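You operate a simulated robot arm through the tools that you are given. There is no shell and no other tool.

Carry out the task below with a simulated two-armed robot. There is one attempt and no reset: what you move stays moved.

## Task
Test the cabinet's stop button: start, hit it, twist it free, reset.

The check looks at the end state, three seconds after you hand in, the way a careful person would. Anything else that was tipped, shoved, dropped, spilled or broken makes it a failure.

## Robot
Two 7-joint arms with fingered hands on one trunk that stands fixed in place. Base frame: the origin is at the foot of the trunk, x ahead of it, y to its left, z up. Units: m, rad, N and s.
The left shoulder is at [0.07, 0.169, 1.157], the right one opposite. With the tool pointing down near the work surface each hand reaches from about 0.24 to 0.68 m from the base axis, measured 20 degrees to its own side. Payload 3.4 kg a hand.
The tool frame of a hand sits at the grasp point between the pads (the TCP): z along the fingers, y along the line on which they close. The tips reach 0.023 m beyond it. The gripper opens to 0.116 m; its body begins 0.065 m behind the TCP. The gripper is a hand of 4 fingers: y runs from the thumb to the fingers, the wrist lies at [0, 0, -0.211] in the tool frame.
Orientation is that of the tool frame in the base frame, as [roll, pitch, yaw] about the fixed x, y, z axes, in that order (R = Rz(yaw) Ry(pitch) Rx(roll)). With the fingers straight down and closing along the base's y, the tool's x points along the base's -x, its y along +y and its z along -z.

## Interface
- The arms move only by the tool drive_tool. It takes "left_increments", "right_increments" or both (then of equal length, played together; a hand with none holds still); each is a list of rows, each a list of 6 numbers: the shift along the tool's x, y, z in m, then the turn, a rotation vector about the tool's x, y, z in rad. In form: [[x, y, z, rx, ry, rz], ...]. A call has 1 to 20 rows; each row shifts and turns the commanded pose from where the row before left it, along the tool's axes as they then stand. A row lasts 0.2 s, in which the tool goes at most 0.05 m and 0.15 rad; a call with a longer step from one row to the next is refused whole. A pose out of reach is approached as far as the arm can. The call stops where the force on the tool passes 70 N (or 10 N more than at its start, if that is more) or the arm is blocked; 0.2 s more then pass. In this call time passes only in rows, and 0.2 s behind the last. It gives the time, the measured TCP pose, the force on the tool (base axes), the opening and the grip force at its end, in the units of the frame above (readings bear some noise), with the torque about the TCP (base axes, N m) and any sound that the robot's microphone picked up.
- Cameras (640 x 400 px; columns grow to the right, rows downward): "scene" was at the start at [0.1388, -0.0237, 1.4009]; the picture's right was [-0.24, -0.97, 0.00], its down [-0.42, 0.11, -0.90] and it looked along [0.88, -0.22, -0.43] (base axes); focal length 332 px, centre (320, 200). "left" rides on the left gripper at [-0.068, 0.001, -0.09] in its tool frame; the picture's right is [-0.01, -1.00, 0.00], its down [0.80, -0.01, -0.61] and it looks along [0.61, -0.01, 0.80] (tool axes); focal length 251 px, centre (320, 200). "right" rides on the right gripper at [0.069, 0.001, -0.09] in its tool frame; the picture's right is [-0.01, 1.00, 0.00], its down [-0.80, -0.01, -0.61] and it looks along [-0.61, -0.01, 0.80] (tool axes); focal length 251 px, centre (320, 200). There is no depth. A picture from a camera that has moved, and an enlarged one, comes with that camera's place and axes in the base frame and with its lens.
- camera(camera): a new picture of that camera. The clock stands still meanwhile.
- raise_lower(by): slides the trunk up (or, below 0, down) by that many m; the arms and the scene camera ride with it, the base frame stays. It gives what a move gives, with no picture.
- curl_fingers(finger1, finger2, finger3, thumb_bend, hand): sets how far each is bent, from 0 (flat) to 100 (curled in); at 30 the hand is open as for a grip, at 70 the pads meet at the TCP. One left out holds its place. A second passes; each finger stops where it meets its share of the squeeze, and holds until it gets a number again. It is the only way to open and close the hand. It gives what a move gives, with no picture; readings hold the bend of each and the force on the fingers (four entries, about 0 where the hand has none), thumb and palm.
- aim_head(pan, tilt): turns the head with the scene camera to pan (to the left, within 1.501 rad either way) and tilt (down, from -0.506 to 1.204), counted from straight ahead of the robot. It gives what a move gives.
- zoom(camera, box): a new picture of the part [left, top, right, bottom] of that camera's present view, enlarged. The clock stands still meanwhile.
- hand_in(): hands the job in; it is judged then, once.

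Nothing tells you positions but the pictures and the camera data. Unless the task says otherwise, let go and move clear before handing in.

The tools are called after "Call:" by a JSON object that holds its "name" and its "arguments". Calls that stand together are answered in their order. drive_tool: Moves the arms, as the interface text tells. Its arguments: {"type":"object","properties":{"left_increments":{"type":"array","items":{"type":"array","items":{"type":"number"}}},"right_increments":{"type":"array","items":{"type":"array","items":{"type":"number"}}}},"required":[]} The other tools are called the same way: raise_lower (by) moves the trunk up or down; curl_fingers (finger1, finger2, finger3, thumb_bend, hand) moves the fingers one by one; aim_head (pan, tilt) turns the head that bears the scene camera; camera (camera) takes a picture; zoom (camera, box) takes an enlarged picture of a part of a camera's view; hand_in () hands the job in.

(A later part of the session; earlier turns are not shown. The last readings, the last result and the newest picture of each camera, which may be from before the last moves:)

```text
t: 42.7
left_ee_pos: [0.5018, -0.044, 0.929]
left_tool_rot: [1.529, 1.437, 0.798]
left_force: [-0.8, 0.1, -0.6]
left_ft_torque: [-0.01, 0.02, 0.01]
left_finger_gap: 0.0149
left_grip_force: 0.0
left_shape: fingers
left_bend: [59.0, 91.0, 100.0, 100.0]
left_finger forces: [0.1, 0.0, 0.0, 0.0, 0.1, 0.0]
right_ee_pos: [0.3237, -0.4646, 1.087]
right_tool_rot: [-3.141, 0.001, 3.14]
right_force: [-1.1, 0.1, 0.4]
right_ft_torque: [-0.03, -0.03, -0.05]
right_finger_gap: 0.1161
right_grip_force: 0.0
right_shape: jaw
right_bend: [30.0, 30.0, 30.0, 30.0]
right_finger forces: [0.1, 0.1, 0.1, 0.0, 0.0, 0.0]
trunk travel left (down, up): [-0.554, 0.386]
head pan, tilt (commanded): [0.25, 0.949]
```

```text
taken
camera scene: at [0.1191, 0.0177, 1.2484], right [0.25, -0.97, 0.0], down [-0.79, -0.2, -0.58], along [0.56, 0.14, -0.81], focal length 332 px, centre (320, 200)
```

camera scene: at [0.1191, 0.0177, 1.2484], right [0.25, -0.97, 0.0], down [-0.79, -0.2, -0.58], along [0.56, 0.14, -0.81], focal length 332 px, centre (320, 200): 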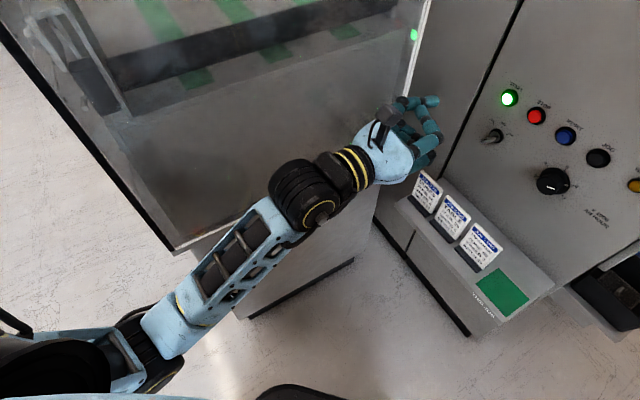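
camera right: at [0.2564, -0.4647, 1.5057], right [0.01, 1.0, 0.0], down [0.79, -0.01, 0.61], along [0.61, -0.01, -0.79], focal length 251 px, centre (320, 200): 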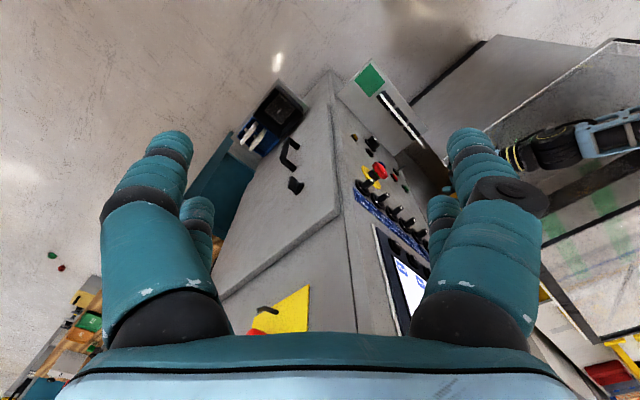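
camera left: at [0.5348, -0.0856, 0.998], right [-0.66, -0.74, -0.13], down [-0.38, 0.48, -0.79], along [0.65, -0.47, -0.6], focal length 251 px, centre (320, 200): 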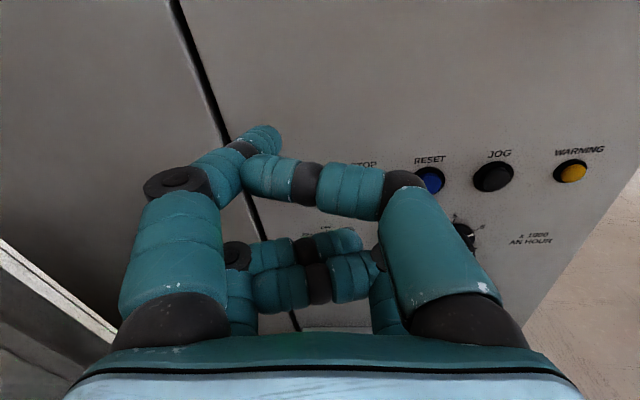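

Left hand is clear and START is lit. Next I raise the trunk a little for the right arm's comfort, close the right fingers to a four-tip pinch for pressing, and bring the right hand round in front of the panel, yawing to face it.

Call:
{"name": "raise_lower", "arguments": {"by": 0.15}}

Call:
{"name": "curl_fingers", "arguments": {"hand": "right", "finger1": 70, "finger2": 70, "finger3": 70, "thumb_bend": 70}}

Call:
{"name": "drive_tool", "arguments": {"right_increments": [[-0.012, 0.035, 0, 0, 0, 0.131], [-0.0073, 0.0363, 0, 0, 0, 0.131], [-0.0025, 0.0369, 0, 0, 0, 0.131], [0.0023, 0.0369, 0, 0, 0, 0.131], [0.0071, 0.0363, 0, 0, 0, 0.131], [0.0118, 0.0351, 0, 0, 0, 0.131]]}}

Call:
{"name": "aim_head", "arguments": {"pan": -0.45, "tilt": 0.45}}

Call:
{"name": "camera", "arguments": {"camera": "scene"}}

Call:
{"name": "camera", "arguments": {"camera": "right"}}

```text
t: 44.5
left_ee_pos: [0.5024, -0.0449, 1.0787]
left_tool_rot: [1.543, 1.44, 0.808]
left_force: [0.5, -0.2, 0.6]
left_ft_torque: [0.04, 0.0, -0.01]
left_finger_gap: 0.0145
left_grip_force: 0.0
left_shape: fingers
left_bend: [59.0, 91.0, 100.0, 100.0]
left_finger forces: [0.0, 0.0, 0.0, 0.1, 0.0, 0.0]
right_ee_pos: [0.3246, -0.4661, 1.236]
right_tool_rot: [3.14, 0.001, 3.137]
right_force: [0.7, 0.9, -0.6]
right_ft_torque: [0.02, -0.02, -0.01]
right_finger_gap: 0.1158
right_grip_force: 0.2
right_shape: jaw
right_bend: [30.0, 30.0, 30.0, 30.0]
right_finger forces: [0.0, 0.1, 0.1, 0.1, 0.0, 0.0]
trunk travel left (down, up): [-0.704, 0.236]
head pan, tilt (commanded): [0.25, 0.949]
```

```text
t: 45.5
left_ee_pos: [0.5027, -0.0454, 1.0787]
left_tool_rot: [1.541, 1.437, 0.807]
left_force: [-0.5, 0.0, 0.3]
left_ft_torque: [0.02, 0.02, -0.01]
left_finger_gap: 0.0145
left_grip_force: 0.0
left_shape: fingers
left_bend: [59.0, 91.0, 100.0, 100.0]
left_finger forces: [0.0, 0.1, 0.0, 0.0, 0.0, 0.1]
right_ee_pos: [0.3245, -0.4653, 1.2357]
right_tool_rot: [3.141, 0.001, 3.139]
right_force: [-0.7, 0.3, 0.0]
right_ft_torque: [-0.01, -0.01, -0.05]
right_finger_gap: 0.0018
right_grip_force: 0.0
right_shape: fingers
right_bend: [70.0, 70.0, 70.0, 70.0]
right_finger forces: [0.0, 0.0, 0.0, 0.0, 0.1, 0.0]
trunk travel left (down, up): [-0.704, 0.236]
head pan, tilt (commanded): [0.25, 0.949]
```

```text
t: 46.9
left_ee_pos: [0.5045, -0.0452, 1.0781]
left_tool_rot: [1.542, 1.437, 0.809]
left_force: [-0.1, -0.6, -0.4]
left_ft_torque: [0.02, 0.03, 0.01]
left_finger_gap: 0.0145
left_grip_force: 0.1
left_shape: fingers
left_bend: [59.0, 91.0, 100.0, 100.0]
left_finger forces: [0.1, 0.0, 0.0, 0.0, 0.0, 0.0]
right_ee_pos: [0.3992, -0.2604, 1.2341]
right_tool_rot: [3.14, 0.002, 2.352]
right_force: [0.9, 0.3, -0.1]
right_ft_torque: [-0.01, 0.03, 0.0]
right_finger_gap: 0.0014
right_grip_force: 0.1
right_shape: fingers
right_bend: [70.0, 70.0, 70.0, 70.0]
right_finger forces: [0.0, 0.0, 0.0, 0.0, 0.0, 0.1]
trunk travel left (down, up): [-0.704, 0.236]
head pan, tilt (commanded): [0.25, 0.949]
```

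```text
t: 47.9
left_ee_pos: [0.5019, -0.0454, 1.0786]
left_tool_rot: [1.543, 1.437, 0.808]
left_force: [-0.8, -0.3, -0.4]
left_ft_torque: [-0.01, -0.02, -0.01]
left_finger_gap: 0.0146
left_grip_force: 0.0
left_shape: fingers
left_bend: [59.0, 91.0, 100.0, 100.0]
left_finger forces: [0.0, 0.0, 0.1, 0.1, 0.0, 0.1]
right_ee_pos: [0.3984, -0.2622, 1.2345]
right_tool_rot: [3.14, 0.0, 2.355]
right_force: [0.2, 0.3, 0.2]
right_ft_torque: [-0.01, -0.02, 0.03]
right_finger_gap: 0.0019
right_grip_force: 0.1
right_shape: fingers
right_bend: [70.0, 70.0, 70.0, 70.0]
right_finger forces: [0.0, 0.0, 0.0, 0.1, 0.0, 0.0]
trunk travel left (down, up): [-0.704, 0.236]
head pan, tilt (commanded): [-0.45, 0.45]
```

```text
taken
camera scene: at [0.1324, -0.0409, 1.4402], right [-0.43, -0.9, 0.0], down [-0.39, 0.19, -0.9], along [0.81, -0.39, -0.44], focal length 332 px, centre (320, 200)
```

scene: 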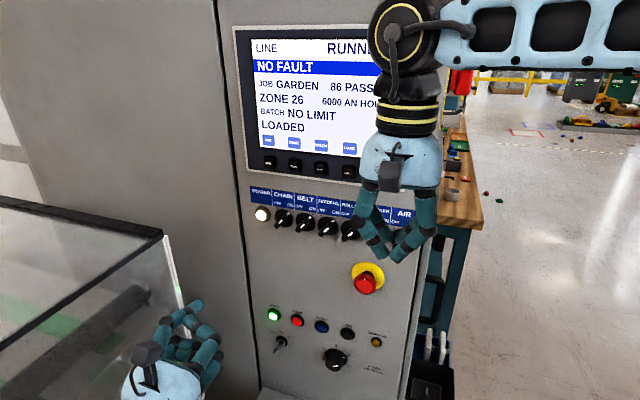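

```text
taken
camera right: at [0.3492, -0.2122, 1.3241], right [0.71, 0.7, 0.0], down [0.56, -0.57, 0.61], along [0.43, -0.43, -0.79], focal length 251 px, centre (320, 200)
```

right: 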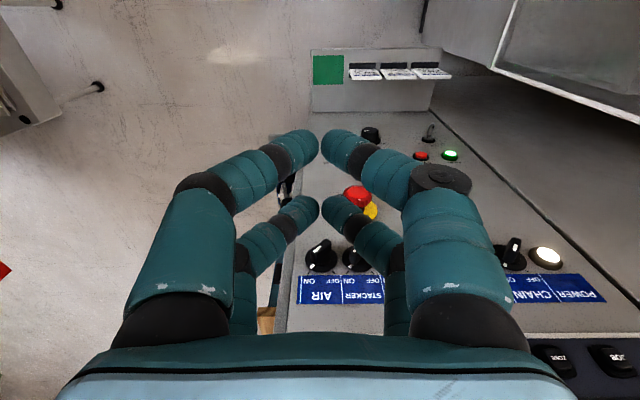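

Right hand is in front of the panel, line still RUNNING (86 passed). I'll pitch it up to face the mushroom while lowering to the mushroom's height, staying ~0.08 m short.

Call:
{"name": "drive_tool", "arguments": {"right_increments": [[-0.005, 0.006, 0.02, 0, -0.1333, 0], [-0.0023, 0.006, 0.0205, 0, -0.1333, 0], [0.0005, 0.006, 0.0206, 0, -0.1333, 0], [0.0032, 0.006, 0.0203, 0, -0.1333, 0], [0.0059, 0.006, 0.0197, 0, -0.1333, 0], [0.0085, 0.006, 0.0188, 0, -0.1333, 0], [0.0108, 0.006, 0.0175, 0, -0.1333, 0], [0.0131, 0.006, 0.0159, 0, -0.1333, 0], [0.0151, 0.006, 0.0141, 0, -0.1333, 0]]}}

Call:
{"name": "camera", "arguments": {"camera": "scene"}}

Call:
{"name": "camera", "arguments": {"camera": "right"}}

```text
t: 49.9
left_ee_pos: [0.5003, -0.0473, 1.0792]
left_tool_rot: [1.537, 1.435, 0.801]
left_force: [-0.9, 0.3, 0.2]
left_ft_torque: [-0.02, 0.02, 0.0]
left_finger_gap: 0.0144
left_grip_force: 0.1
left_shape: fingers
left_bend: [59.0, 91.0, 100.0, 100.0]
left_finger forces: [0.0, 0.1, 0.1, 0.0, 0.0, 0.0]
right_ee_pos: [0.4462, -0.4882, 1.3242]
right_tool_rot: [-3.123, 1.183, 2.385]
right_force: [-0.5, -0.1, 0.6]
right_ft_torque: [-0.03, 0.0, 0.0]
right_finger_gap: 0.0015
right_grip_force: 0.0
right_shape: fingers
right_bend: [70.0, 70.0, 70.0, 70.0]
right_finger forces: [0.1, 0.0, 0.0, 0.1, 0.1, 0.0]
right hand out of reach, approached as far as the arm can: row 3, 4, 5, 6, 7, 8, 9
trunk travel left (down, up): [-0.704, 0.236]
head pan, tilt (commanded): [-0.45, 0.45]
```

```text
taken
camera scene: at [0.1306, -0.0418, 1.4405], right [-0.44, -0.9, 0.0], down [-0.39, 0.19, -0.9], along [0.81, -0.39, -0.43], focal length 332 px, centre (320, 200)
```

scene: 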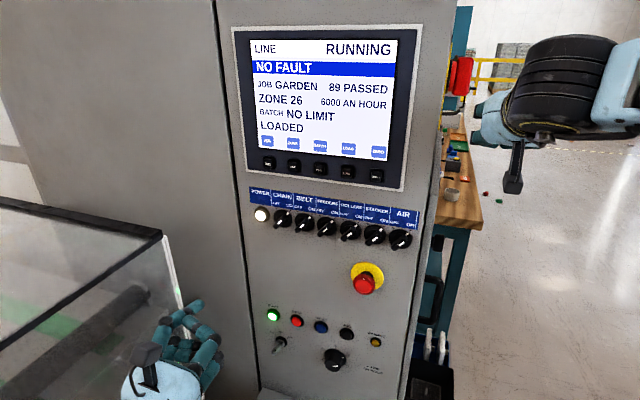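

```text
taken
camera right: at [0.3679, -0.4099, 1.2943], right [0.7, 0.71, 0.0], down [-0.19, 0.18, 0.96], along [0.69, -0.68, 0.26], focal length 251 px, centre (320, 200)
```

right: 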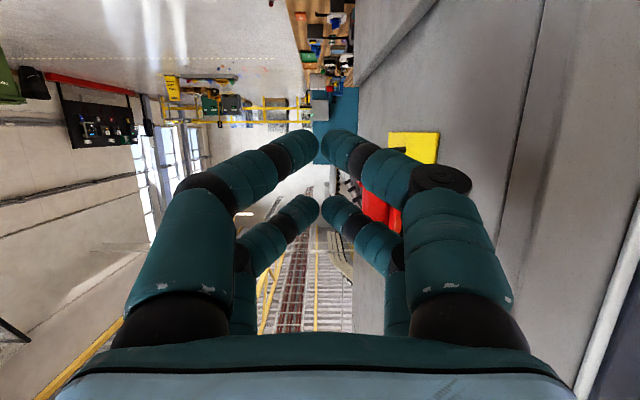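

The right hand got out of reach because of its roll (wrist roll limit), and it drifted to the right of the cabinet, touching nothing (forces are zero). I'll back it straight out first, then choose a more natural wrist roll for this arm.

Call:
{"name": "drive_tool", "arguments": {"right_increments": [[0, 0, -0.02, 0, 0, 0]]}}

Call:
{"name": "camera", "arguments": {"camera": "right"}}

```text
t: 50.3
left_ee_pos: [0.5023, -0.0466, 1.0789]
left_tool_rot: [1.546, 1.438, 0.812]
left_force: [0.0, 0.1, 0.1]
left_ft_torque: [0.01, -0.01, 0.03]
left_finger_gap: 0.0147
left_grip_force: 0.0
left_shape: fingers
left_bend: [59.0, 91.0, 100.0, 100.0]
left_finger forces: [0.1, 0.0, 0.1, 0.1, 0.0, 0.0]
right_ee_pos: [0.4326, -0.4755, 1.3302]
right_tool_rot: [3.133, 1.202, 2.346]
right_force: [-0.2, -0.4, 0.5]
right_ft_torque: [-0.03, 0.03, 0.01]
right_finger_gap: 0.0013
right_grip_force: 0.0
right_shape: fingers
right_bend: [70.0, 70.0, 70.0, 70.0]
right_finger forces: [0.0, 0.0, 0.0, 0.1, 0.1, 0.1]
trunk travel left (down, up): [-0.704, 0.236]
head pan, tilt (commanded): [-0.45, 0.45]
```

```text
taken
camera right: at [0.3567, -0.3958, 1.2985], right [0.71, 0.7, 0.01], down [-0.2, 0.19, 0.96], along [0.67, -0.69, 0.28], focal length 251 px, centre (320, 200)
```

right: 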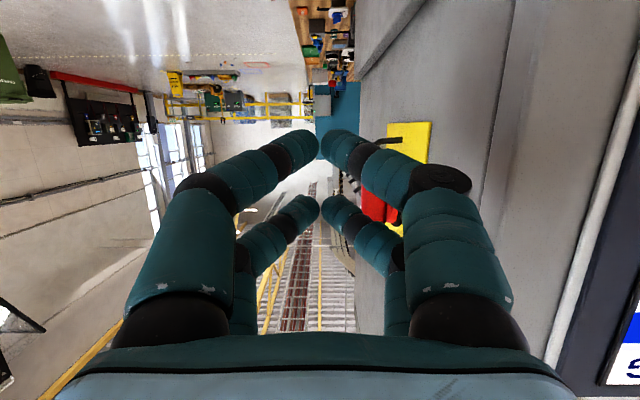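

The commanded pose follows the achieved one, so plain steps work. I'll back off further to open space and re-roll the hand there.

Call:
{"name": "drive_tool", "arguments": {"right_increments": [[0, 0, -0.04, 0, 0, 0], [0, 0, -0.04, 0, 0, 0], [0, 0, -0.03, 0, 0, 0]]}}

Call:
{"name": "camera", "arguments": {"camera": "scene"}}

```text
t: 51.1
left_ee_pos: [0.502, -0.0445, 1.0784]
left_tool_rot: [1.533, 1.438, 0.801]
left_force: [-0.1, -0.8, -0.4]
left_ft_torque: [-0.02, -0.01, 0.0]
left_finger_gap: 0.0145
left_grip_force: 0.2
left_shape: fingers
left_bend: [59.0, 91.0, 100.0, 100.0]
left_finger forces: [0.0, 0.0, 0.0, 0.0, 0.1, 0.0]
right_ee_pos: [0.3608, -0.3964, 1.3726]
right_tool_rot: [-3.141, 1.203, 2.355]
right_force: [-0.1, -0.1, -0.2]
right_ft_torque: [-0.01, 0.0, -0.01]
right_finger_gap: 0.0013
right_grip_force: 0.1
right_shape: fingers
right_bend: [70.0, 70.0, 70.0, 70.0]
right_finger forces: [0.0, 0.0, 0.0, 0.0, 0.0, 0.0]
trunk travel left (down, up): [-0.704, 0.236]
head pan, tilt (commanded): [-0.45, 0.45]
```

```text
taken
camera scene: at [0.1318, -0.04, 1.4404], right [-0.44, -0.9, 0.0], down [-0.39, 0.19, -0.9], along [0.81, -0.39, -0.43], focal length 332 px, centre (320, 200)
```

scene: 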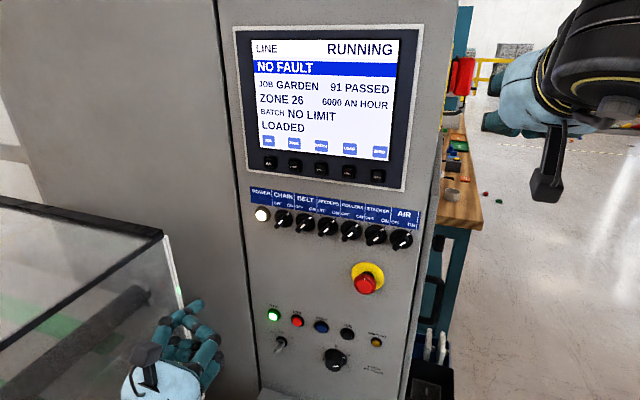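

The hand is in open space. I'll roll it about its own axis toward the natural wrist angle, in place.

Call:
{"name": "drive_tool", "arguments": {"right_increments": [[0, 0, 0, 0, 0, -0.15], [0, 0, 0, 0, 0, -0.15], [0, 0, 0, 0, 0, -0.15], [0, 0, 0, 0, 0, -0.15], [0, 0, 0, 0, 0, -0.15], [0, 0, 0, 0, 0, -0.15], [0, 0, 0, 0, 0, -0.15], [0, 0, 0, 0, 0, -0.15], [0, 0, 0, 0, 0, -0.15], [0, 0, 0, 0, 0, -0.15], [0, 0, 0, 0, 0, -0.15], [0, 0, 0, 0, 0, -0.15]]}}

Call:
{"name": "camera", "arguments": {"camera": "scene"}}

Call:
{"name": "camera", "arguments": {"camera": "right"}}

```text
t: 53.7
left_ee_pos: [0.5022, -0.0462, 1.0791]
left_tool_rot: [1.542, 1.438, 0.809]
left_force: [-0.6, 0.5, -1.5]
left_ft_torque: [0.0, 0.02, -0.01]
left_finger_gap: 0.0144
left_grip_force: 0.1
left_shape: fingers
left_bend: [59.0, 91.0, 100.0, 100.0]
left_finger forces: [0.0, 0.1, 0.1, 0.0, 0.0, 0.1]
right_ee_pos: [0.3638, -0.3988, 1.37]
right_tool_rot: [-1.949, -0.213, -2.275]
right_force: [-0.2, 1.3, 0.2]
right_ft_torque: [0.02, 0.02, -0.02]
right_finger_gap: 0.0014
right_grip_force: 0.1
right_shape: fingers
right_bend: [70.0, 70.0, 70.0, 70.0]
right_finger forces: [0.0, 0.0, 0.0, 0.0, 0.0, 0.1]
trunk travel left (down, up): [-0.704, 0.236]
head pan, tilt (commanded): [-0.45, 0.45]
```

```text
taken
camera scene: at [0.1322, -0.0412, 1.4403], right [-0.44, -0.9, 0.0], down [-0.39, 0.19, -0.9], along [0.81, -0.39, -0.44], focal length 332 px, centre (320, 200)
```

scene: 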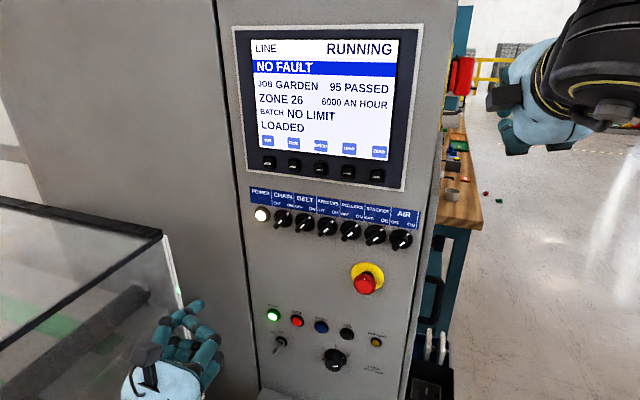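

```text
taken
camera right: at [0.2607, -0.3904, 1.4165], right [-0.4, 0.1, -0.91], down [0.11, 0.99, 0.06], along [0.91, -0.07, -0.41], focal length 251 px, centre (320, 200)
```

right: 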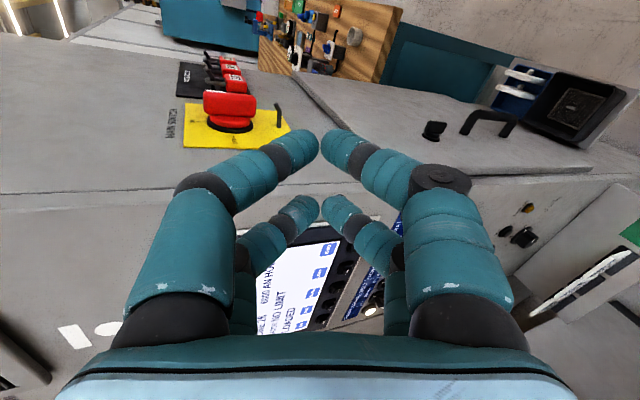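

That roll works, and I note a red MAIN SWITCH on the cabinet's right side to stay away from. Now I'll carry the right hand down and in front of the mushroom in this orientation, checking reach halfway.

Call:
{"name": "drive_tool", "arguments": {"right_increments": [[-0.0297, 0.0323, 0.0, 0, 0, 0], [-0.0297, 0.0323, 0.0, 0, 0, 0], [-0.0297, 0.0323, 0.0122, 0, 0, 0], [-0.0297, 0.0323, 0.0122, 0, 0, 0]]}}

Call:
{"name": "camera", "arguments": {"camera": "scene"}}

Call:
{"name": "camera", "arguments": {"camera": "right"}}

```text
t: 54.7
left_ee_pos: [0.5055, -0.0445, 1.0788]
left_tool_rot: [1.546, 1.44, 0.812]
left_force: [-0.2, 0.3, -1.2]
left_ft_torque: [0.01, 0.01, -0.04]
left_finger_gap: 0.0144
left_grip_force: 0.1
left_shape: fingers
left_bend: [59.0, 91.0, 100.0, 100.0]
left_finger forces: [0.0, 0.1, 0.0, 0.0, 0.0, 0.1]
right_ee_pos: [0.4132, -0.3117, 1.2243]
right_tool_rot: [-1.95, -0.215, -2.277]
right_force: [0.8, 0.4, 0.7]
right_ft_torque: [-0.01, -0.04, -0.03]
right_finger_gap: 0.0013
right_grip_force: 0.1
right_shape: fingers
right_bend: [70.0, 70.0, 70.0, 70.0]
right_finger forces: [0.0, 0.0, 0.0, 0.1, 0.1, 0.0]
right hand out of reach, approached as far as the arm can: row 3, 4
trunk travel left (down, up): [-0.704, 0.236]
head pan, tilt (commanded): [-0.45, 0.45]
```

```text
taken
camera scene: at [0.135, -0.0393, 1.4401], right [-0.44, -0.9, 0.0], down [-0.39, 0.19, -0.9], along [0.81, -0.39, -0.44], focal length 332 px, centre (320, 200)
```

scene: 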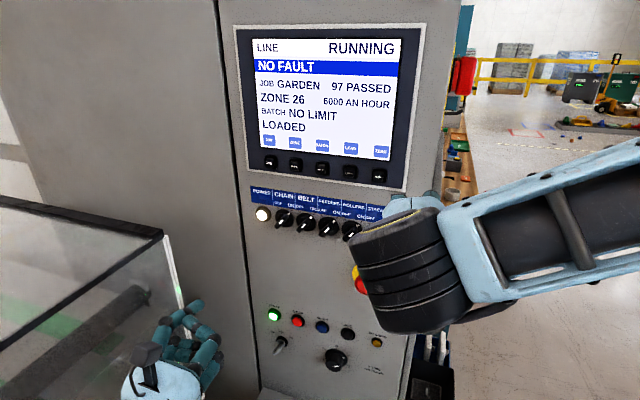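

```text
taken
camera right: at [0.31, -0.3023, 1.2715], right [-0.41, 0.1, -0.91], down [0.11, 0.99, 0.06], along [0.91, -0.07, -0.41], focal length 251 px, centre (320, 200)
```

right: 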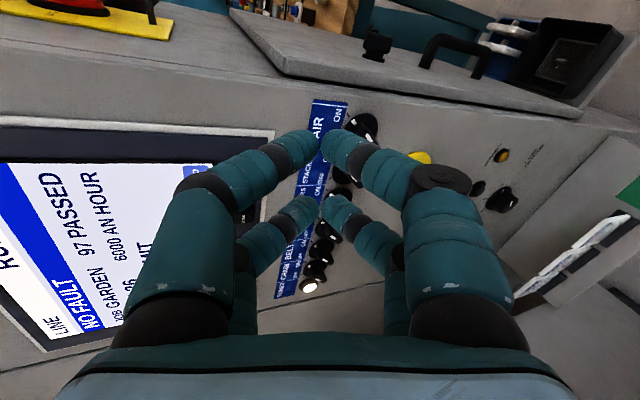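

The shoulder is too close to this wrist position (elbow fully folded). Raising the trunk gives the arm room, and yawing the hand a little less to the right helps too; I'll do both in open space.

Call:
{"name": "raise_lower", "arguments": {"by": 0.2}}

Call:
{"name": "drive_tool", "arguments": {"right_increments": [[0, 0, -0.02, 0.0307, -0.132, -0.0525], [0, 0, -0.02, 0.0307, -0.132, -0.0525], [0, 0, 0, 0.0307, -0.132, -0.0525]]}}

Call:
{"name": "camera", "arguments": {"camera": "scene"}}

Call:
{"name": "camera", "arguments": {"camera": "right"}}

```text
t: 56.9
left_ee_pos: [0.5021, -0.0454, 1.2779]
left_tool_rot: [1.541, 1.439, 0.807]
left_force: [0.0, -0.2, -0.2]
left_ft_torque: [0.0, 0.02, -0.02]
left_finger_gap: 0.0145
left_grip_force: 0.0
left_shape: fingers
left_bend: [59.0, 91.0, 100.0, 100.0]
left_finger forces: [0.0, 0.0, 0.0, 0.0, 0.0, 0.1]
right_ee_pos: [0.4099, -0.3128, 1.4261]
right_tool_rot: [-1.951, -0.209, -2.277]
right_force: [-0.1, -0.2, 0.2]
right_ft_torque: [0.01, 0.02, 0.0]
right_finger_gap: 0.0014
right_grip_force: 0.1
right_shape: fingers
right_bend: [70.0, 70.0, 70.0, 70.0]
right_finger forces: [0.0, 0.1, 0.0, 0.0, 0.2, 0.1]
trunk travel left (down, up): [-0.904, 0.036]
head pan, tilt (commanded): [-0.45, 0.45]
```

```text
t: 57.7
left_ee_pos: [0.5022, -0.0483, 1.2783]
left_tool_rot: [1.549, 1.438, 0.816]
left_force: [-0.2, -0.6, 0.4]
left_ft_torque: [0.01, 0.01, 0.01]
left_finger_gap: 0.0146
left_grip_force: 0.0
left_shape: fingers
left_bend: [59.0, 91.0, 100.0, 100.0]
left_finger forces: [0.1, 0.0, 0.0, 0.1, 0.1, 0.0]
right_ee_pos: [0.4296, -0.2781, 1.4763]
right_tool_rot: [-1.954, -0.21, -1.84]
right_force: [-0.2, 0.0, 0.0]
right_ft_torque: [0.03, 0.0, 0.04]
right_finger_gap: 0.0012
right_grip_force: 0.1
right_shape: fingers
right_bend: [70.0, 70.0, 70.0, 70.0]
right_finger forces: [0.0, 0.0, 0.0, 0.0, 0.0, 0.0]
right hand out of reach, approached as far as the arm can: row 1, 2, 3
trunk travel left (down, up): [-0.904, 0.036]
head pan, tilt (commanded): [-0.45, 0.45]
```

```text
taken
camera scene: at [0.1324, -0.044, 1.6402], right [-0.44, -0.9, 0.0], down [-0.39, 0.19, -0.9], along [0.81, -0.39, -0.44], focal length 332 px, centre (320, 200)
```

scene: 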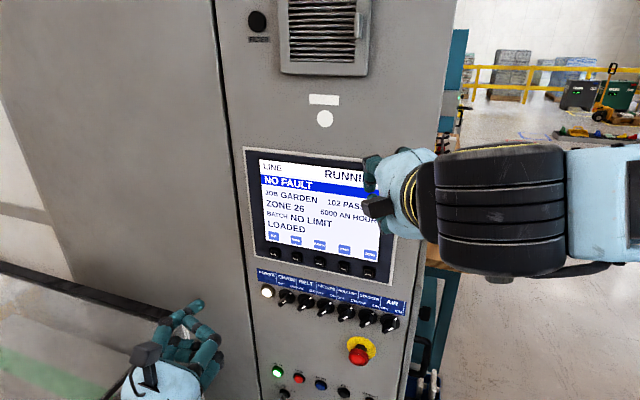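

```text
taken
camera right: at [0.3324, -0.3131, 1.5227], right [-0.41, -0.08, -0.91], down [-0.32, 0.94, 0.06], along [0.85, 0.32, -0.41], focal length 251 px, centre (320, 200)
```

right: 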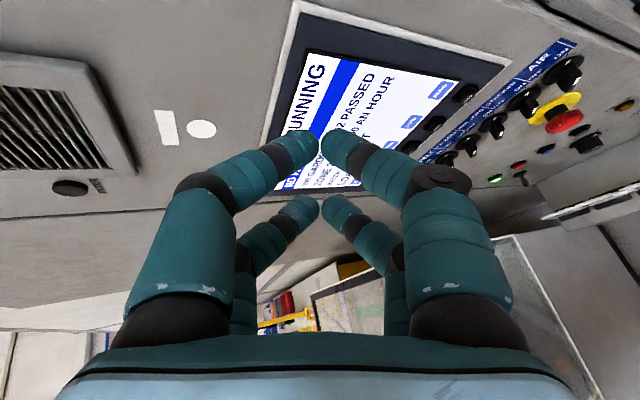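

In this elbow-up posture the hand needs the shoulder below the wrist, so instead of forcing the arm I'll lower the trunk, carrying the right hand straight down in front of the panel (tips ~0.08 m off the mushroom). I'll do it in two stages and watch the left arm too.

Call:
{"name": "raise_lower", "arguments": {"by": -0.25}}

Call:
{"name": "aim_head", "arguments": {"pan": 0.1, "tilt": 0.8}}

Call:
{"name": "camera", "arguments": {"camera": "scene"}}

Call:
{"name": "camera", "arguments": {"camera": "right"}}

Call:
{"name": "camera", "arguments": {"camera": "left"}}

```text
t: 60.3
left_ee_pos: [0.502, -0.046, 1.0284]
left_tool_rot: [1.542, 1.438, 0.808]
left_force: [-0.2, -0.2, 0.2]
left_ft_torque: [0.0, 0.01, 0.0]
left_finger_gap: 0.0145
left_grip_force: 0.1
left_shape: fingers
left_bend: [59.0, 91.0, 100.0, 100.0]
left_finger forces: [0.1, 0.0, 0.0, 0.0, 0.1, 0.0]
right_ee_pos: [0.4288, -0.2767, 1.226]
right_tool_rot: [-1.951, -0.211, -1.841]
right_force: [0.2, 0.0, -0.3]
right_ft_torque: [-0.01, 0.03, -0.03]
right_finger_gap: 0.0015
right_grip_force: 0.1
right_shape: fingers
right_bend: [70.0, 70.0, 70.0, 70.0]
right_finger forces: [0.0, 0.0, 0.0, 0.0, 0.1, 0.0]
trunk travel left (down, up): [-0.654, 0.286]
head pan, tilt (commanded): [-0.45, 0.45]
```

```text
t: 61.3
left_ee_pos: [0.502, -0.0462, 1.0279]
left_tool_rot: [1.539, 1.437, 0.808]
left_force: [-0.2, 0.4, 0.1]
left_ft_torque: [-0.02, 0.01, 0.0]
left_finger_gap: 0.0144
left_grip_force: 0.1
left_shape: fingers
left_bend: [59.0, 91.0, 100.0, 100.0]
left_finger forces: [0.1, 0.0, 0.0, 0.0, 0.0, 0.0]
right_ee_pos: [0.4277, -0.2748, 1.2262]
right_tool_rot: [-1.952, -0.212, -1.841]
right_force: [-0.3, 0.0, 0.6]
right_ft_torque: [-0.01, -0.01, 0.01]
right_finger_gap: 0.0014
right_grip_force: 0.0
right_shape: fingers
right_bend: [70.0, 70.0, 70.0, 70.0]
right_finger forces: [0.0, 0.0, 0.0, 0.0, 0.0, 0.0]
trunk travel left (down, up): [-0.654, 0.286]
head pan, tilt (commanded): [0.099, 0.799]
```

```text
taken
camera scene: at [0.1297, 0.0067, 1.3599], right [0.1, -1.0, 0.0], down [-0.71, -0.07, -0.7], along [0.69, 0.07, -0.72], focal length 332 px, centre (320, 200)
```

scene: 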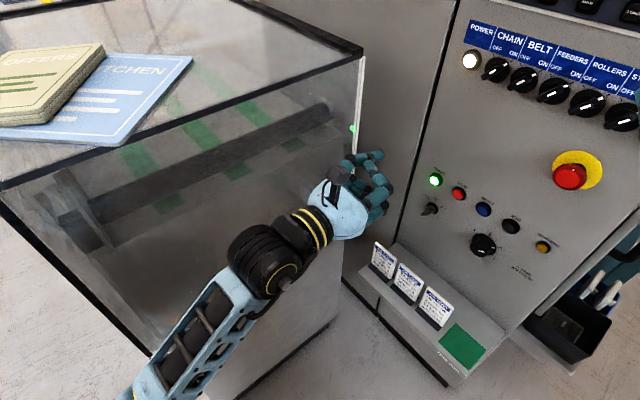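

```text
taken
camera right: at [0.3321, -0.3106, 1.273], right [-0.41, -0.08, -0.91], down [-0.32, 0.95, 0.06], along [0.86, 0.32, -0.41], focal length 251 px, centre (320, 200)
```

right: 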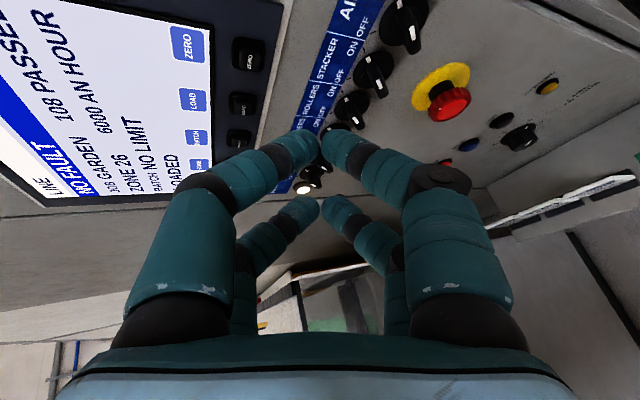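

```text
taken
camera left: at [0.4289, 0.0072, 1.0973], right [-0.66, -0.74, -0.12], down [-0.38, 0.48, -0.79], along [0.64, -0.48, -0.6], focal length 251 px, centre (320, 200)
```

left: 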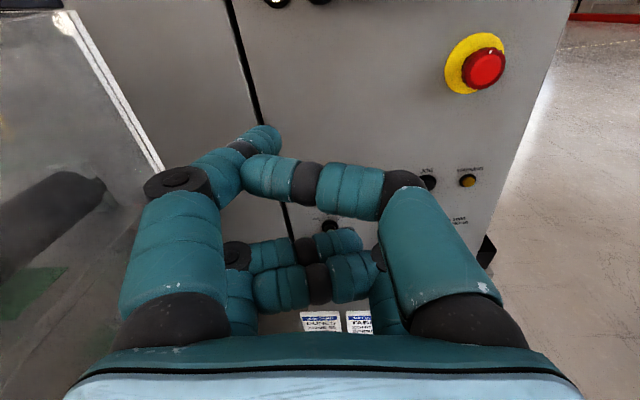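

Both wrist cameras now put the mushroom head at about (0.545, -0.335, 1.023). The left hand is clear of everything, so I'll lower the trunk the rest of the way.

Call:
{"name": "raise_lower", "arguments": {"by": -0.2}}

Call:
{"name": "aim_head", "arguments": {"pan": -0.4, "tilt": 0.4}}

Call:
{"name": "camera", "arguments": {"camera": "scene"}}

Call:
{"name": "camera", "arguments": {"camera": "right"}}

```text
t: 63.4
left_ee_pos: [0.5012, -0.046, 0.8295]
left_tool_rot: [1.541, 1.438, 0.807]
left_force: [1.2, -0.1, 0.4]
left_ft_torque: [0.06, 0.0, -0.05]
left_finger_gap: 0.0147
left_grip_force: 0.0
left_shape: fingers
left_bend: [59.0, 91.0, 100.0, 100.0]
left_finger forces: [0.1, 0.1, 0.0, 0.0, 0.1, 0.0]
right_ee_pos: [0.4285, -0.2756, 1.0264]
right_tool_rot: [-1.952, -0.212, -1.842]
right_force: [-0.4, 0.4, -0.6]
right_ft_torque: [0.02, 0.0, -0.01]
right_finger_gap: 0.0013
right_grip_force: 0.1
right_shape: fingers
right_bend: [70.0, 70.0, 70.0, 70.0]
right_finger forces: [0.0, 0.0, 0.0, 0.1, 0.0, 0.1]
trunk travel left (down, up): [-0.454, 0.486]
head pan, tilt (commanded): [0.099, 0.799]
```

```text
t: 64.4
left_ee_pos: [0.5017, -0.0456, 0.8282]
left_tool_rot: [1.54, 1.437, 0.808]
left_force: [0.8, -0.4, -0.1]
left_ft_torque: [-0.02, 0.0, -0.01]
left_finger_gap: 0.0143
left_grip_force: 0.0
left_shape: fingers
left_bend: [59.0, 91.0, 100.0, 100.0]
left_finger forces: [0.1, 0.0, 0.0, 0.0, 0.0, 0.0]
right_ee_pos: [0.429, -0.2762, 1.0268]
right_tool_rot: [-1.953, -0.209, -1.841]
right_force: [-0.1, 0.4, 0.1]
right_ft_torque: [0.0, -0.02, 0.03]
right_finger_gap: 0.0016
right_grip_force: 0.0
right_shape: fingers
right_bend: [70.0, 70.0, 70.0, 70.0]
right_finger forces: [0.0, 0.0, 0.0, 0.1, 0.1, 0.1]
trunk travel left (down, up): [-0.454, 0.486]
head pan, tilt (commanded): [-0.4, 0.4]
```

```text
taken
camera scene: at [0.1348, -0.0371, 1.1949], right [-0.39, -0.92, 0.0], down [-0.36, 0.15, -0.92], along [0.85, -0.36, -0.39], focal length 332 px, centre (320, 200)
```

scene: 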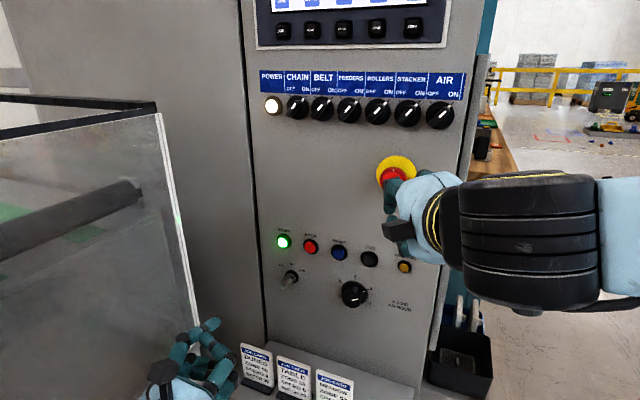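

```text
taken
camera right: at [0.3321, -0.3106, 1.073], right [-0.41, -0.08, -0.91], down [-0.32, 0.95, 0.06], along [0.85, 0.32, -0.41], focal length 251 px, centre (320, 200)
```

right: 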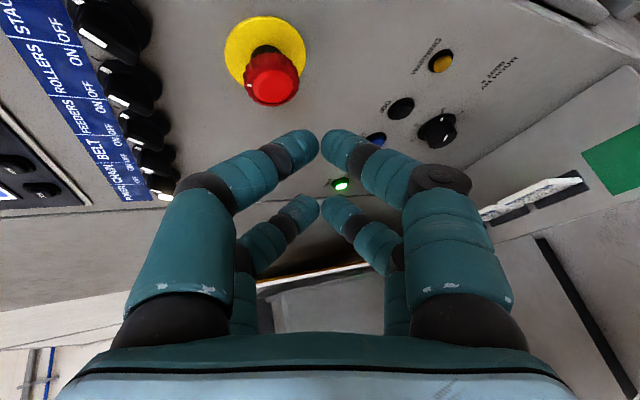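

The line is still RUNNING and the right pinch is about 0.1 m from the mushroom head. I'll move it in front of the head, leaving roughly 0.025 m to contact.

Call:
{"name": "drive_tool", "arguments": {"right_increments": [[0.0036, -0.015, 0.0353, 0, 0, 0], [0.0036, -0.015, 0.0353, 0, 0, 0]]}}

Call:
{"name": "camera", "arguments": {"camera": "scene"}}

Call:
{"name": "camera", "arguments": {"camera": "right"}}

Call:
{"name": "camera", "arguments": {"camera": "left"}}

```text
t: 65.0
left_ee_pos: [0.5028, -0.0463, 0.8275]
left_tool_rot: [1.547, 1.438, 0.813]
left_force: [-0.2, 0.8, -0.2]
left_ft_torque: [-0.03, 0.0, 0.02]
left_finger_gap: 0.0143
left_grip_force: 0.0
left_shape: fingers
left_bend: [59.0, 91.0, 100.0, 100.0]
left_finger forces: [0.1, 0.0, 0.1, 0.0, 0.1, 0.0]
right_ee_pos: [0.5017, -0.3027, 1.0295]
right_tool_rot: [-1.952, -0.212, -1.84]
right_force: [-0.4, -0.7, 0.0]
right_ft_torque: [-0.01, 0.01, -0.01]
right_finger_gap: 0.0013
right_grip_force: 0.1
right_shape: fingers
right_bend: [70.0, 70.0, 70.0, 70.0]
right_finger forces: [0.1, 0.1, 0.0, 0.0, 0.1, 0.1]
trunk travel left (down, up): [-0.454, 0.486]
head pan, tilt (commanded): [-0.4, 0.4]
```

```text
taken
camera scene: at [0.1357, -0.0372, 1.1948], right [-0.39, -0.92, 0.0], down [-0.36, 0.15, -0.92], along [0.85, -0.36, -0.39], focal length 332 px, centre (320, 200)
```

scene: 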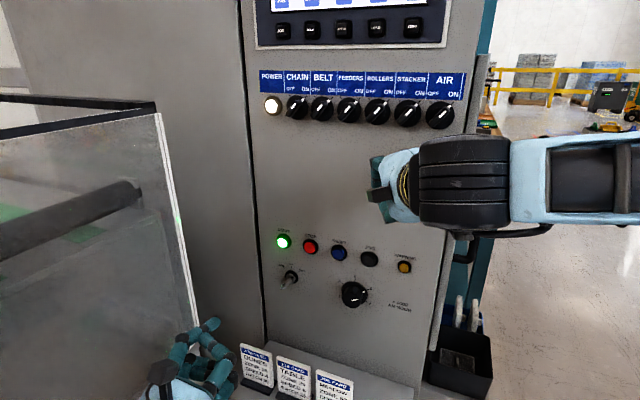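

```text
taken
camera right: at [0.4059, -0.337, 1.0765], right [-0.41, -0.08, -0.91], down [-0.32, 0.95, 0.06], along [0.85, 0.32, -0.41], focal length 251 px, centre (320, 200)
```

right: 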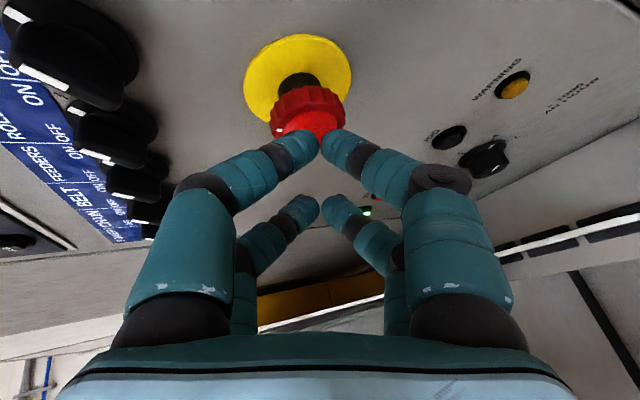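

```text
taken
camera left: at [0.4296, 0.0072, 0.8969], right [-0.66, -0.74, -0.12], down [-0.38, 0.48, -0.79], along [0.64, -0.48, -0.6], focal length 251 px, centre (320, 200)
```

left: 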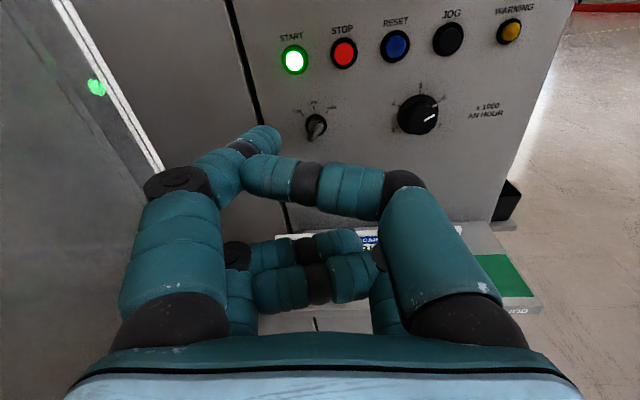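

The pinch is lined up with the head centre along the panel normal. Now I press straight in, in small steps, listening for the latch click.

Call:
{"name": "drive_tool", "arguments": {"right_increments": [[0.0029, -0.0014, 0.0051, 0, 0, 0], [0.0029, -0.0014, 0.0051, 0, 0, 0], [0.0029, -0.0014, 0.0051, 0, 0, 0], [0.0019, -0.0009, 0.0034, 0, 0, 0]]}}

Call:
{"name": "camera", "arguments": {"camera": "right"}}

```text
t: 66.0
left_ee_pos: [0.5017, -0.0449, 0.8285]
left_tool_rot: [1.531, 1.438, 0.802]
left_force: [-0.3, -0.3, 0.2]
left_ft_torque: [-0.01, -0.05, 0.04]
left_finger_gap: 0.0146
left_grip_force: 0.0
left_shape: fingers
left_bend: [59.0, 91.0, 100.0, 100.0]
left_finger forces: [0.1, 0.0, 0.0, 0.0, 0.1, 0.0]
right_ee_pos: [0.5151, -0.3194, 1.0307]
right_tool_rot: [-1.95, -0.21, -1.841]
right_force: [-1.5, 2.1, 0.2]
right_ft_torque: [-0.02, 0.0, -0.01]
right_finger_gap: 0.0006
right_grip_force: 1.0
right_shape: fingers
right_bend: [70.0, 70.0, 70.0, 71.0]
right_finger forces: [0.0, 0.0, 0.0, 0.0, 2.6, 0.1]
trunk travel left (down, up): [-0.454, 0.486]
head pan, tilt (commanded): [-0.4, 0.4]
```

```text
taken
camera right: at [0.4182, -0.3531, 1.0777], right [-0.41, -0.08, -0.91], down [-0.32, 0.95, 0.06], along [0.86, 0.32, -0.41], focal length 251 px, centre (320, 200)
```

right: 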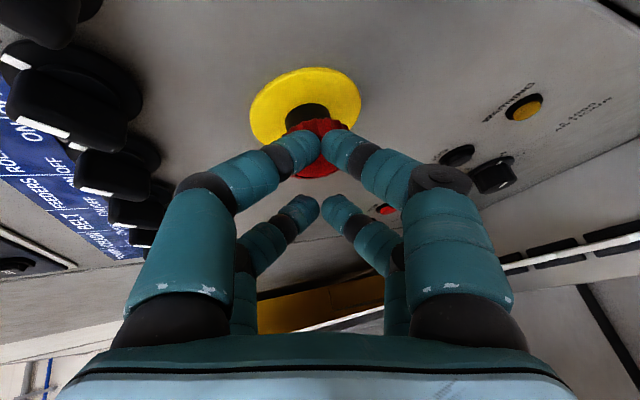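

Light contact has begun. I'll continue pressing in.

Call:
{"name": "drive_tool", "arguments": {"right_increments": [[0.0024, -0.0011, 0.0042, 0, 0, 0], [0.0024, -0.0011, 0.0042, 0, 0, 0]]}}

Call:
{"name": "camera", "arguments": {"camera": "right"}}

```text
t: 66.6
left_ee_pos: [0.5009, -0.0448, 0.8299]
left_tool_rot: [1.513, 1.436, 0.78]
left_force: [0.3, 0.3, 0.5]
left_ft_torque: [-0.03, 0.01, -0.01]
left_finger_gap: 0.0147
left_grip_force: 0.1
left_shape: fingers
left_bend: [59.0, 91.0, 100.0, 100.0]
left_finger forces: [0.0, 0.0, 0.0, 0.1, 0.0, 0.0]
right_ee_pos: [0.5208, -0.3234, 1.0324]
right_tool_rot: [-1.945, -0.213, -1.841]
right_force: [-9.7, 8.2, 3.8]
right_ft_torque: [-0.11, -0.07, -0.09]
right_finger_gap: 0.0001
right_grip_force: 6.8
right_shape: fingers
right_bend: [69.0, 70.0, 70.0, 73.0]
right_finger forces: [0.0, 0.0, 0.0, 0.0, 13.3, 0.1]
trunk travel left (down, up): [-0.454, 0.486]
head pan, tilt (commanded): [-0.4, 0.4]
heard: click
```

```text
taken
camera right: at [0.4236, -0.3582, 1.0792], right [-0.4, -0.08, -0.91], down [-0.32, 0.95, 0.06], along [0.86, 0.31, -0.41], focal length 251 px, centre (320, 200)
```

right: 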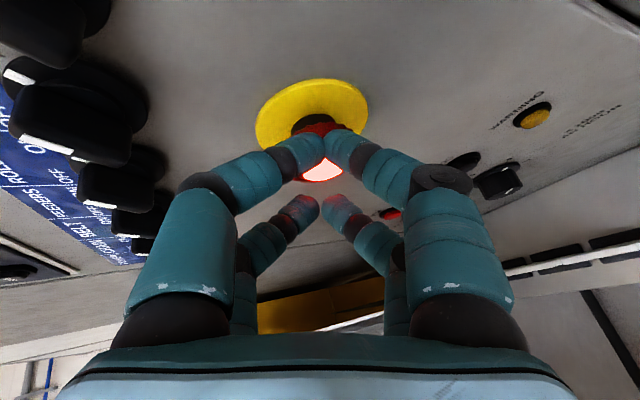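

A click, and the mushroom has lit up. I'll back off a little and check the screen and that the button is latched.

Call:
{"name": "drive_tool", "arguments": {"right_increments": [[-0.0096, 0.0046, -0.0169, 0, 0, 0], [-0.0096, 0.0046, -0.0169, 0, 0, 0], [-0.0096, 0.0046, -0.0169, 0, 0, 0]]}}

Call:
{"name": "aim_head", "arguments": {"pan": -0.4, "tilt": 0.15}}

Call:
{"name": "camera", "arguments": {"camera": "scene"}}

Call:
{"name": "camera", "arguments": {"camera": "right"}}

Call:
{"name": "zoom", "arguments": {"camera": "right", "box": [230, 20, 390, 120]}}

```text
t: 67.4
left_ee_pos: [0.5023, -0.0453, 0.8276]
left_tool_rot: [1.54, 1.439, 0.806]
left_force: [-0.7, 0.5, -1.7]
left_ft_torque: [-0.03, 0.0, 0.02]
left_finger_gap: 0.0147
left_grip_force: 0.0
left_shape: fingers
left_bend: [59.0, 91.0, 100.0, 100.0]
left_finger forces: [0.1, 0.0, 0.0, 0.1, 0.0, 0.0]
right_ee_pos: [0.4798, -0.2827, 1.0291]
right_tool_rot: [-1.951, -0.212, -1.841]
right_force: [-0.8, -0.7, 0.9]
right_ft_torque: [0.03, 0.02, 0.0]
right_finger_gap: 0.0018
right_grip_force: 0.0
right_shape: fingers
right_bend: [70.0, 70.0, 70.0, 70.0]
right_finger forces: [0.0, 0.0, 0.1, 0.0, 0.0, 0.0]
trunk travel left (down, up): [-0.454, 0.486]
head pan, tilt (commanded): [-0.4, 0.4]
```

```text
t: 68.1
left_ee_pos: [0.5021, -0.0451, 0.8275]
left_tool_rot: [1.541, 1.438, 0.808]
left_force: [0.5, -0.1, 0.1]
left_ft_torque: [0.0, 0.0, 0.01]
left_finger_gap: 0.0145
left_grip_force: 0.2
left_shape: fingers
left_bend: [59.0, 91.0, 100.0, 100.0]
left_finger forces: [0.0, 0.0, 0.0, 0.1, 0.0, 0.0]
right_ee_pos: [0.4813, -0.2843, 1.0274]
right_tool_rot: [-1.953, -0.212, -1.842]
right_force: [-0.7, 0.4, 0.2]
right_ft_torque: [0.04, -0.03, 0.0]
right_finger_gap: 0.0015
right_grip_force: 0.2
right_shape: fingers
right_bend: [70.0, 70.0, 70.0, 70.0]
right_finger forces: [0.1, 0.0, 0.1, 0.0, 0.0, 0.0]
trunk travel left (down, up): [-0.454, 0.486]
head pan, tilt (commanded): [-0.4, 0.15]
```

```text
taken
camera scene: at [0.1348, -0.0372, 1.2182], right [-0.39, -0.92, 0.0], down [-0.14, 0.06, -0.99], along [0.91, -0.38, -0.15], focal length 332 px, centre (320, 200)
```

scene: 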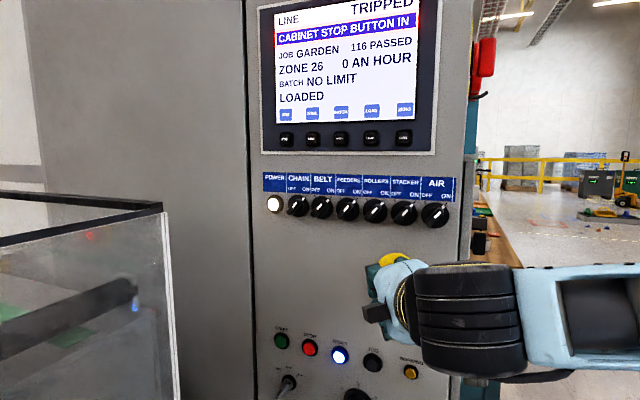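

```text
taken
camera right: at [0.3842, -0.3177, 1.075], right [-0.41, -0.08, -0.91], down [-0.32, 0.95, 0.06], along [0.85, 0.32, -0.41], focal length 251 px, centre (320, 200)
```

right: 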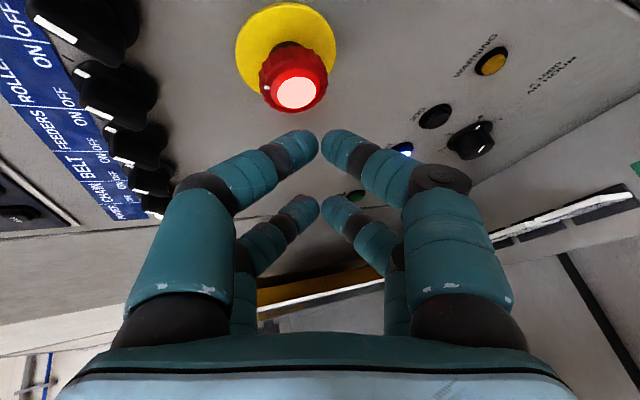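

```text
4.00 times, centred on (310, 70) of right
camera zoom: at [0.3842, -0.3177, 1.075], right [-0.41, -0.08, -0.91], down [-0.32, 0.95, 0.06], along [0.85, 0.32, -0.41], focal length 1006 px, centre (360, 720)
```

zoom: 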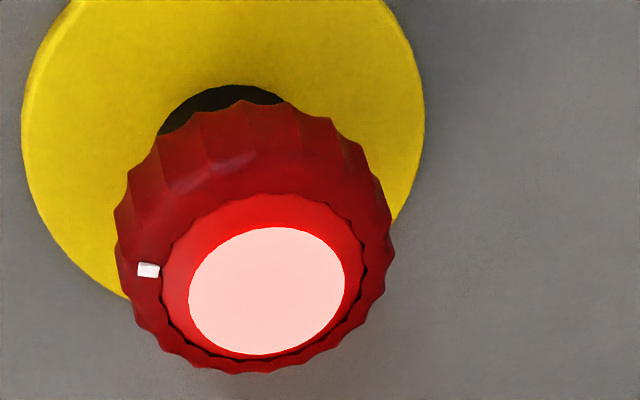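

The screen shows TRIPPED / CABINET STOP BUTTON IN and RESET is lit, so the stop is latched. Next I open the right hand and square it more to the mushroom's axis for the twist, still off the panel.

Call:
{"name": "drive_tool", "arguments": {"right_increments": [[0, 0, 0, 0.0267, 0.1315, 0.0399], [0, 0, 0, 0.0267, 0.1315, 0.0399]]}}

Call:
{"name": "curl_fingers", "arguments": {"hand": "right", "finger1": 42, "finger2": 42, "finger3": 42, "thumb_bend": 42}}

Call:
{"name": "camera", "arguments": {"camera": "right"}}

Call:
{"name": "camera", "arguments": {"camera": "scene"}}

```text
t: 68.7
left_ee_pos: [0.5016, -0.0453, 0.829]
left_tool_rot: [1.537, 1.438, 0.807]
left_force: [0.4, -1.0, -0.3]
left_ft_torque: [-0.01, -0.02, 0.02]
left_finger_gap: 0.0147
left_grip_force: 0.1
left_shape: fingers
left_bend: [59.0, 91.0, 100.0, 100.0]
left_finger forces: [0.1, 0.0, 0.0, 0.1, 0.0, 0.0]
right_ee_pos: [0.4817, -0.2817, 1.0285]
right_tool_rot: [-1.836, -0.219, -2.122]
right_force: [0.5, -0.8, -0.2]
right_ft_torque: [0.01, -0.02, 0.01]
right_finger_gap: 0.0016
right_grip_force: 0.1
right_shape: fingers
right_bend: [70.0, 70.0, 70.0, 70.0]
right_finger forces: [0.1, 0.0, 0.1, 0.0, 0.0, 0.0]
trunk travel left (down, up): [-0.454, 0.486]
head pan, tilt (commanded): [-0.4, 0.15]
```

```text
t: 69.7
left_ee_pos: [0.503, -0.0462, 0.8287]
left_tool_rot: [1.541, 1.438, 0.808]
left_force: [0.4, 0.3, -0.1]
left_ft_torque: [0.01, -0.03, -0.02]
left_finger_gap: 0.0144
left_grip_force: 0.2
left_shape: fingers
left_bend: [59.0, 91.0, 100.0, 100.0]
left_finger forces: [0.0, 0.0, 0.0, 0.1, 0.0, 0.0]
right_ee_pos: [0.4803, -0.2833, 1.0283]
right_tool_rot: [-1.838, -0.22, -2.122]
right_force: [0.0, -0.3, 0.8]
right_ft_torque: [0.0, 0.01, 0.0]
right_finger_gap: 0.0816
right_grip_force: 0.1
right_shape: fingers
right_bend: [42.0, 42.0, 42.0, 42.0]
right_finger forces: [0.0, 0.2, 0.0, 0.0, 0.0, 0.0]
trunk travel left (down, up): [-0.454, 0.486]
head pan, tilt (commanded): [-0.4, 0.15]
```

```text
taken
camera right: at [0.3739, -0.2891, 1.0665], right [-0.33, -0.03, -0.94], down [-0.07, 1.0, -0.01], along [0.94, 0.06, -0.33], focal length 251 px, centre (320, 200)
```

right: 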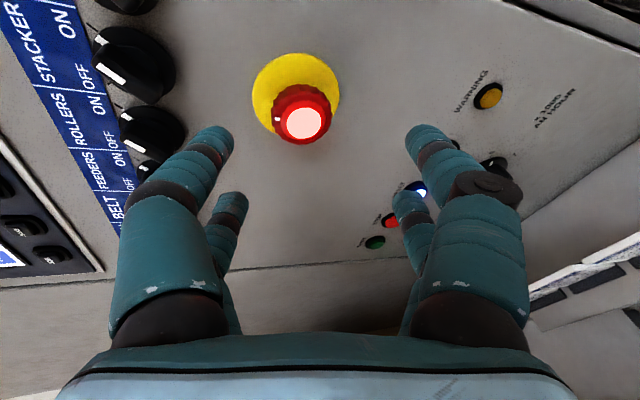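

```text
taken
camera scene: at [0.1348, -0.0373, 1.2182], right [-0.39, -0.92, 0.0], down [-0.14, 0.06, -0.99], along [0.91, -0.38, -0.15], focal length 332 px, centre (320, 200)
```

scene: 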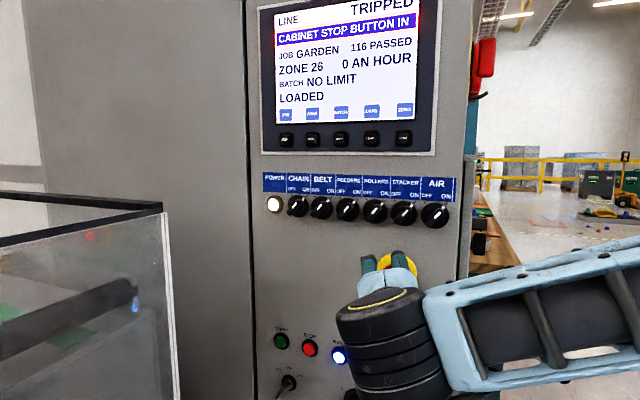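

The hand reached that orientation and is open around the right size. I'll pre-roll it back about 30° (so I have clockwise travel to spare), centre on the mushroom axis and bring the fingers just up to the head.

Call:
{"name": "drive_tool", "arguments": {"right_increments": [[0, 0, 0, 0, 0, -0.125], [0, 0, 0, 0, 0, -0.125], [0, 0, 0, 0, 0, -0.125], [0, 0, 0, 0, 0, -0.125], [0.0018, -0.003, 0.02, 0, 0, 0], [0.0018, -0.003, 0.02, 0, 0, 0]]}}

Call:
{"name": "camera", "arguments": {"camera": "right"}}

Call:
{"name": "camera", "arguments": {"camera": "scene"}}

```text
t: 71.1
left_ee_pos: [0.502, -0.0466, 0.8278]
left_tool_rot: [1.543, 1.438, 0.811]
left_force: [0.3, -0.1, -0.7]
left_ft_torque: [0.0, 0.02, 0.0]
left_finger_gap: 0.0144
left_grip_force: 0.1
left_shape: fingers
left_bend: [59.0, 91.0, 100.0, 100.0]
left_finger forces: [0.0, 0.1, 0.1, 0.1, 0.1, 0.0]
right_ee_pos: [0.5139, -0.3087, 1.025]
right_tool_rot: [-1.916, -0.7, -1.957]
right_force: [-0.3, -0.1, 1.1]
right_ft_torque: [0.03, 0.03, 0.0]
right_finger_gap: 0.0814
right_grip_force: 0.1
right_shape: fingers
right_bend: [42.0, 42.0, 42.0, 42.0]
right_finger forces: [0.0, 0.0, 0.1, 0.1, 0.1, 0.0]
trunk travel left (down, up): [-0.454, 0.486]
head pan, tilt (commanded): [-0.4, 0.15]
```

```text
taken
camera right: at [0.4225, -0.3056, 1.0923], right [-0.54, -0.43, -0.73], down [-0.25, 0.9, -0.35], along [0.81, -0.01, -0.59], focal length 251 px, centre (320, 200)
```

right: 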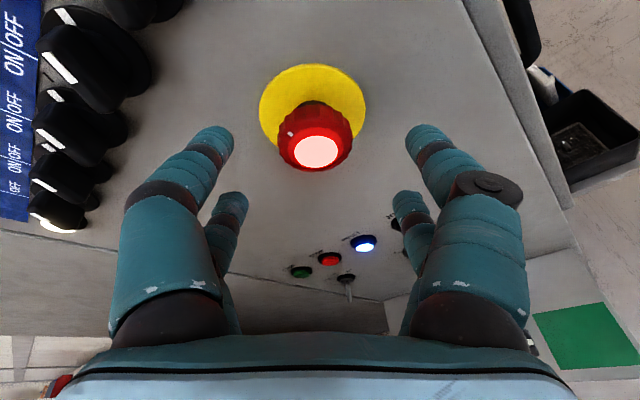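

```text
taken
camera scene: at [0.1352, -0.0375, 1.2182], right [-0.39, -0.92, 0.0], down [-0.14, 0.06, -0.99], along [0.91, -0.38, -0.15], focal length 332 px, centre (320, 200)
```

scene: 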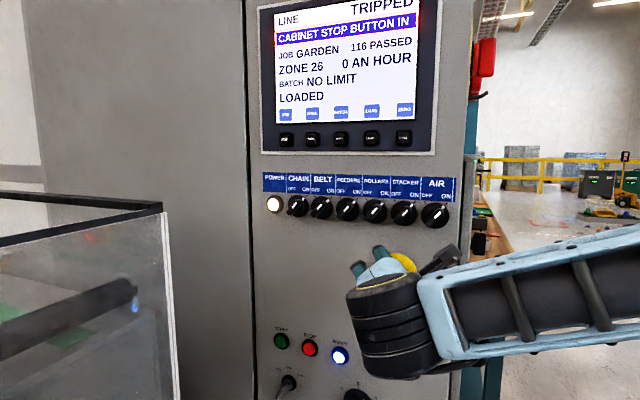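

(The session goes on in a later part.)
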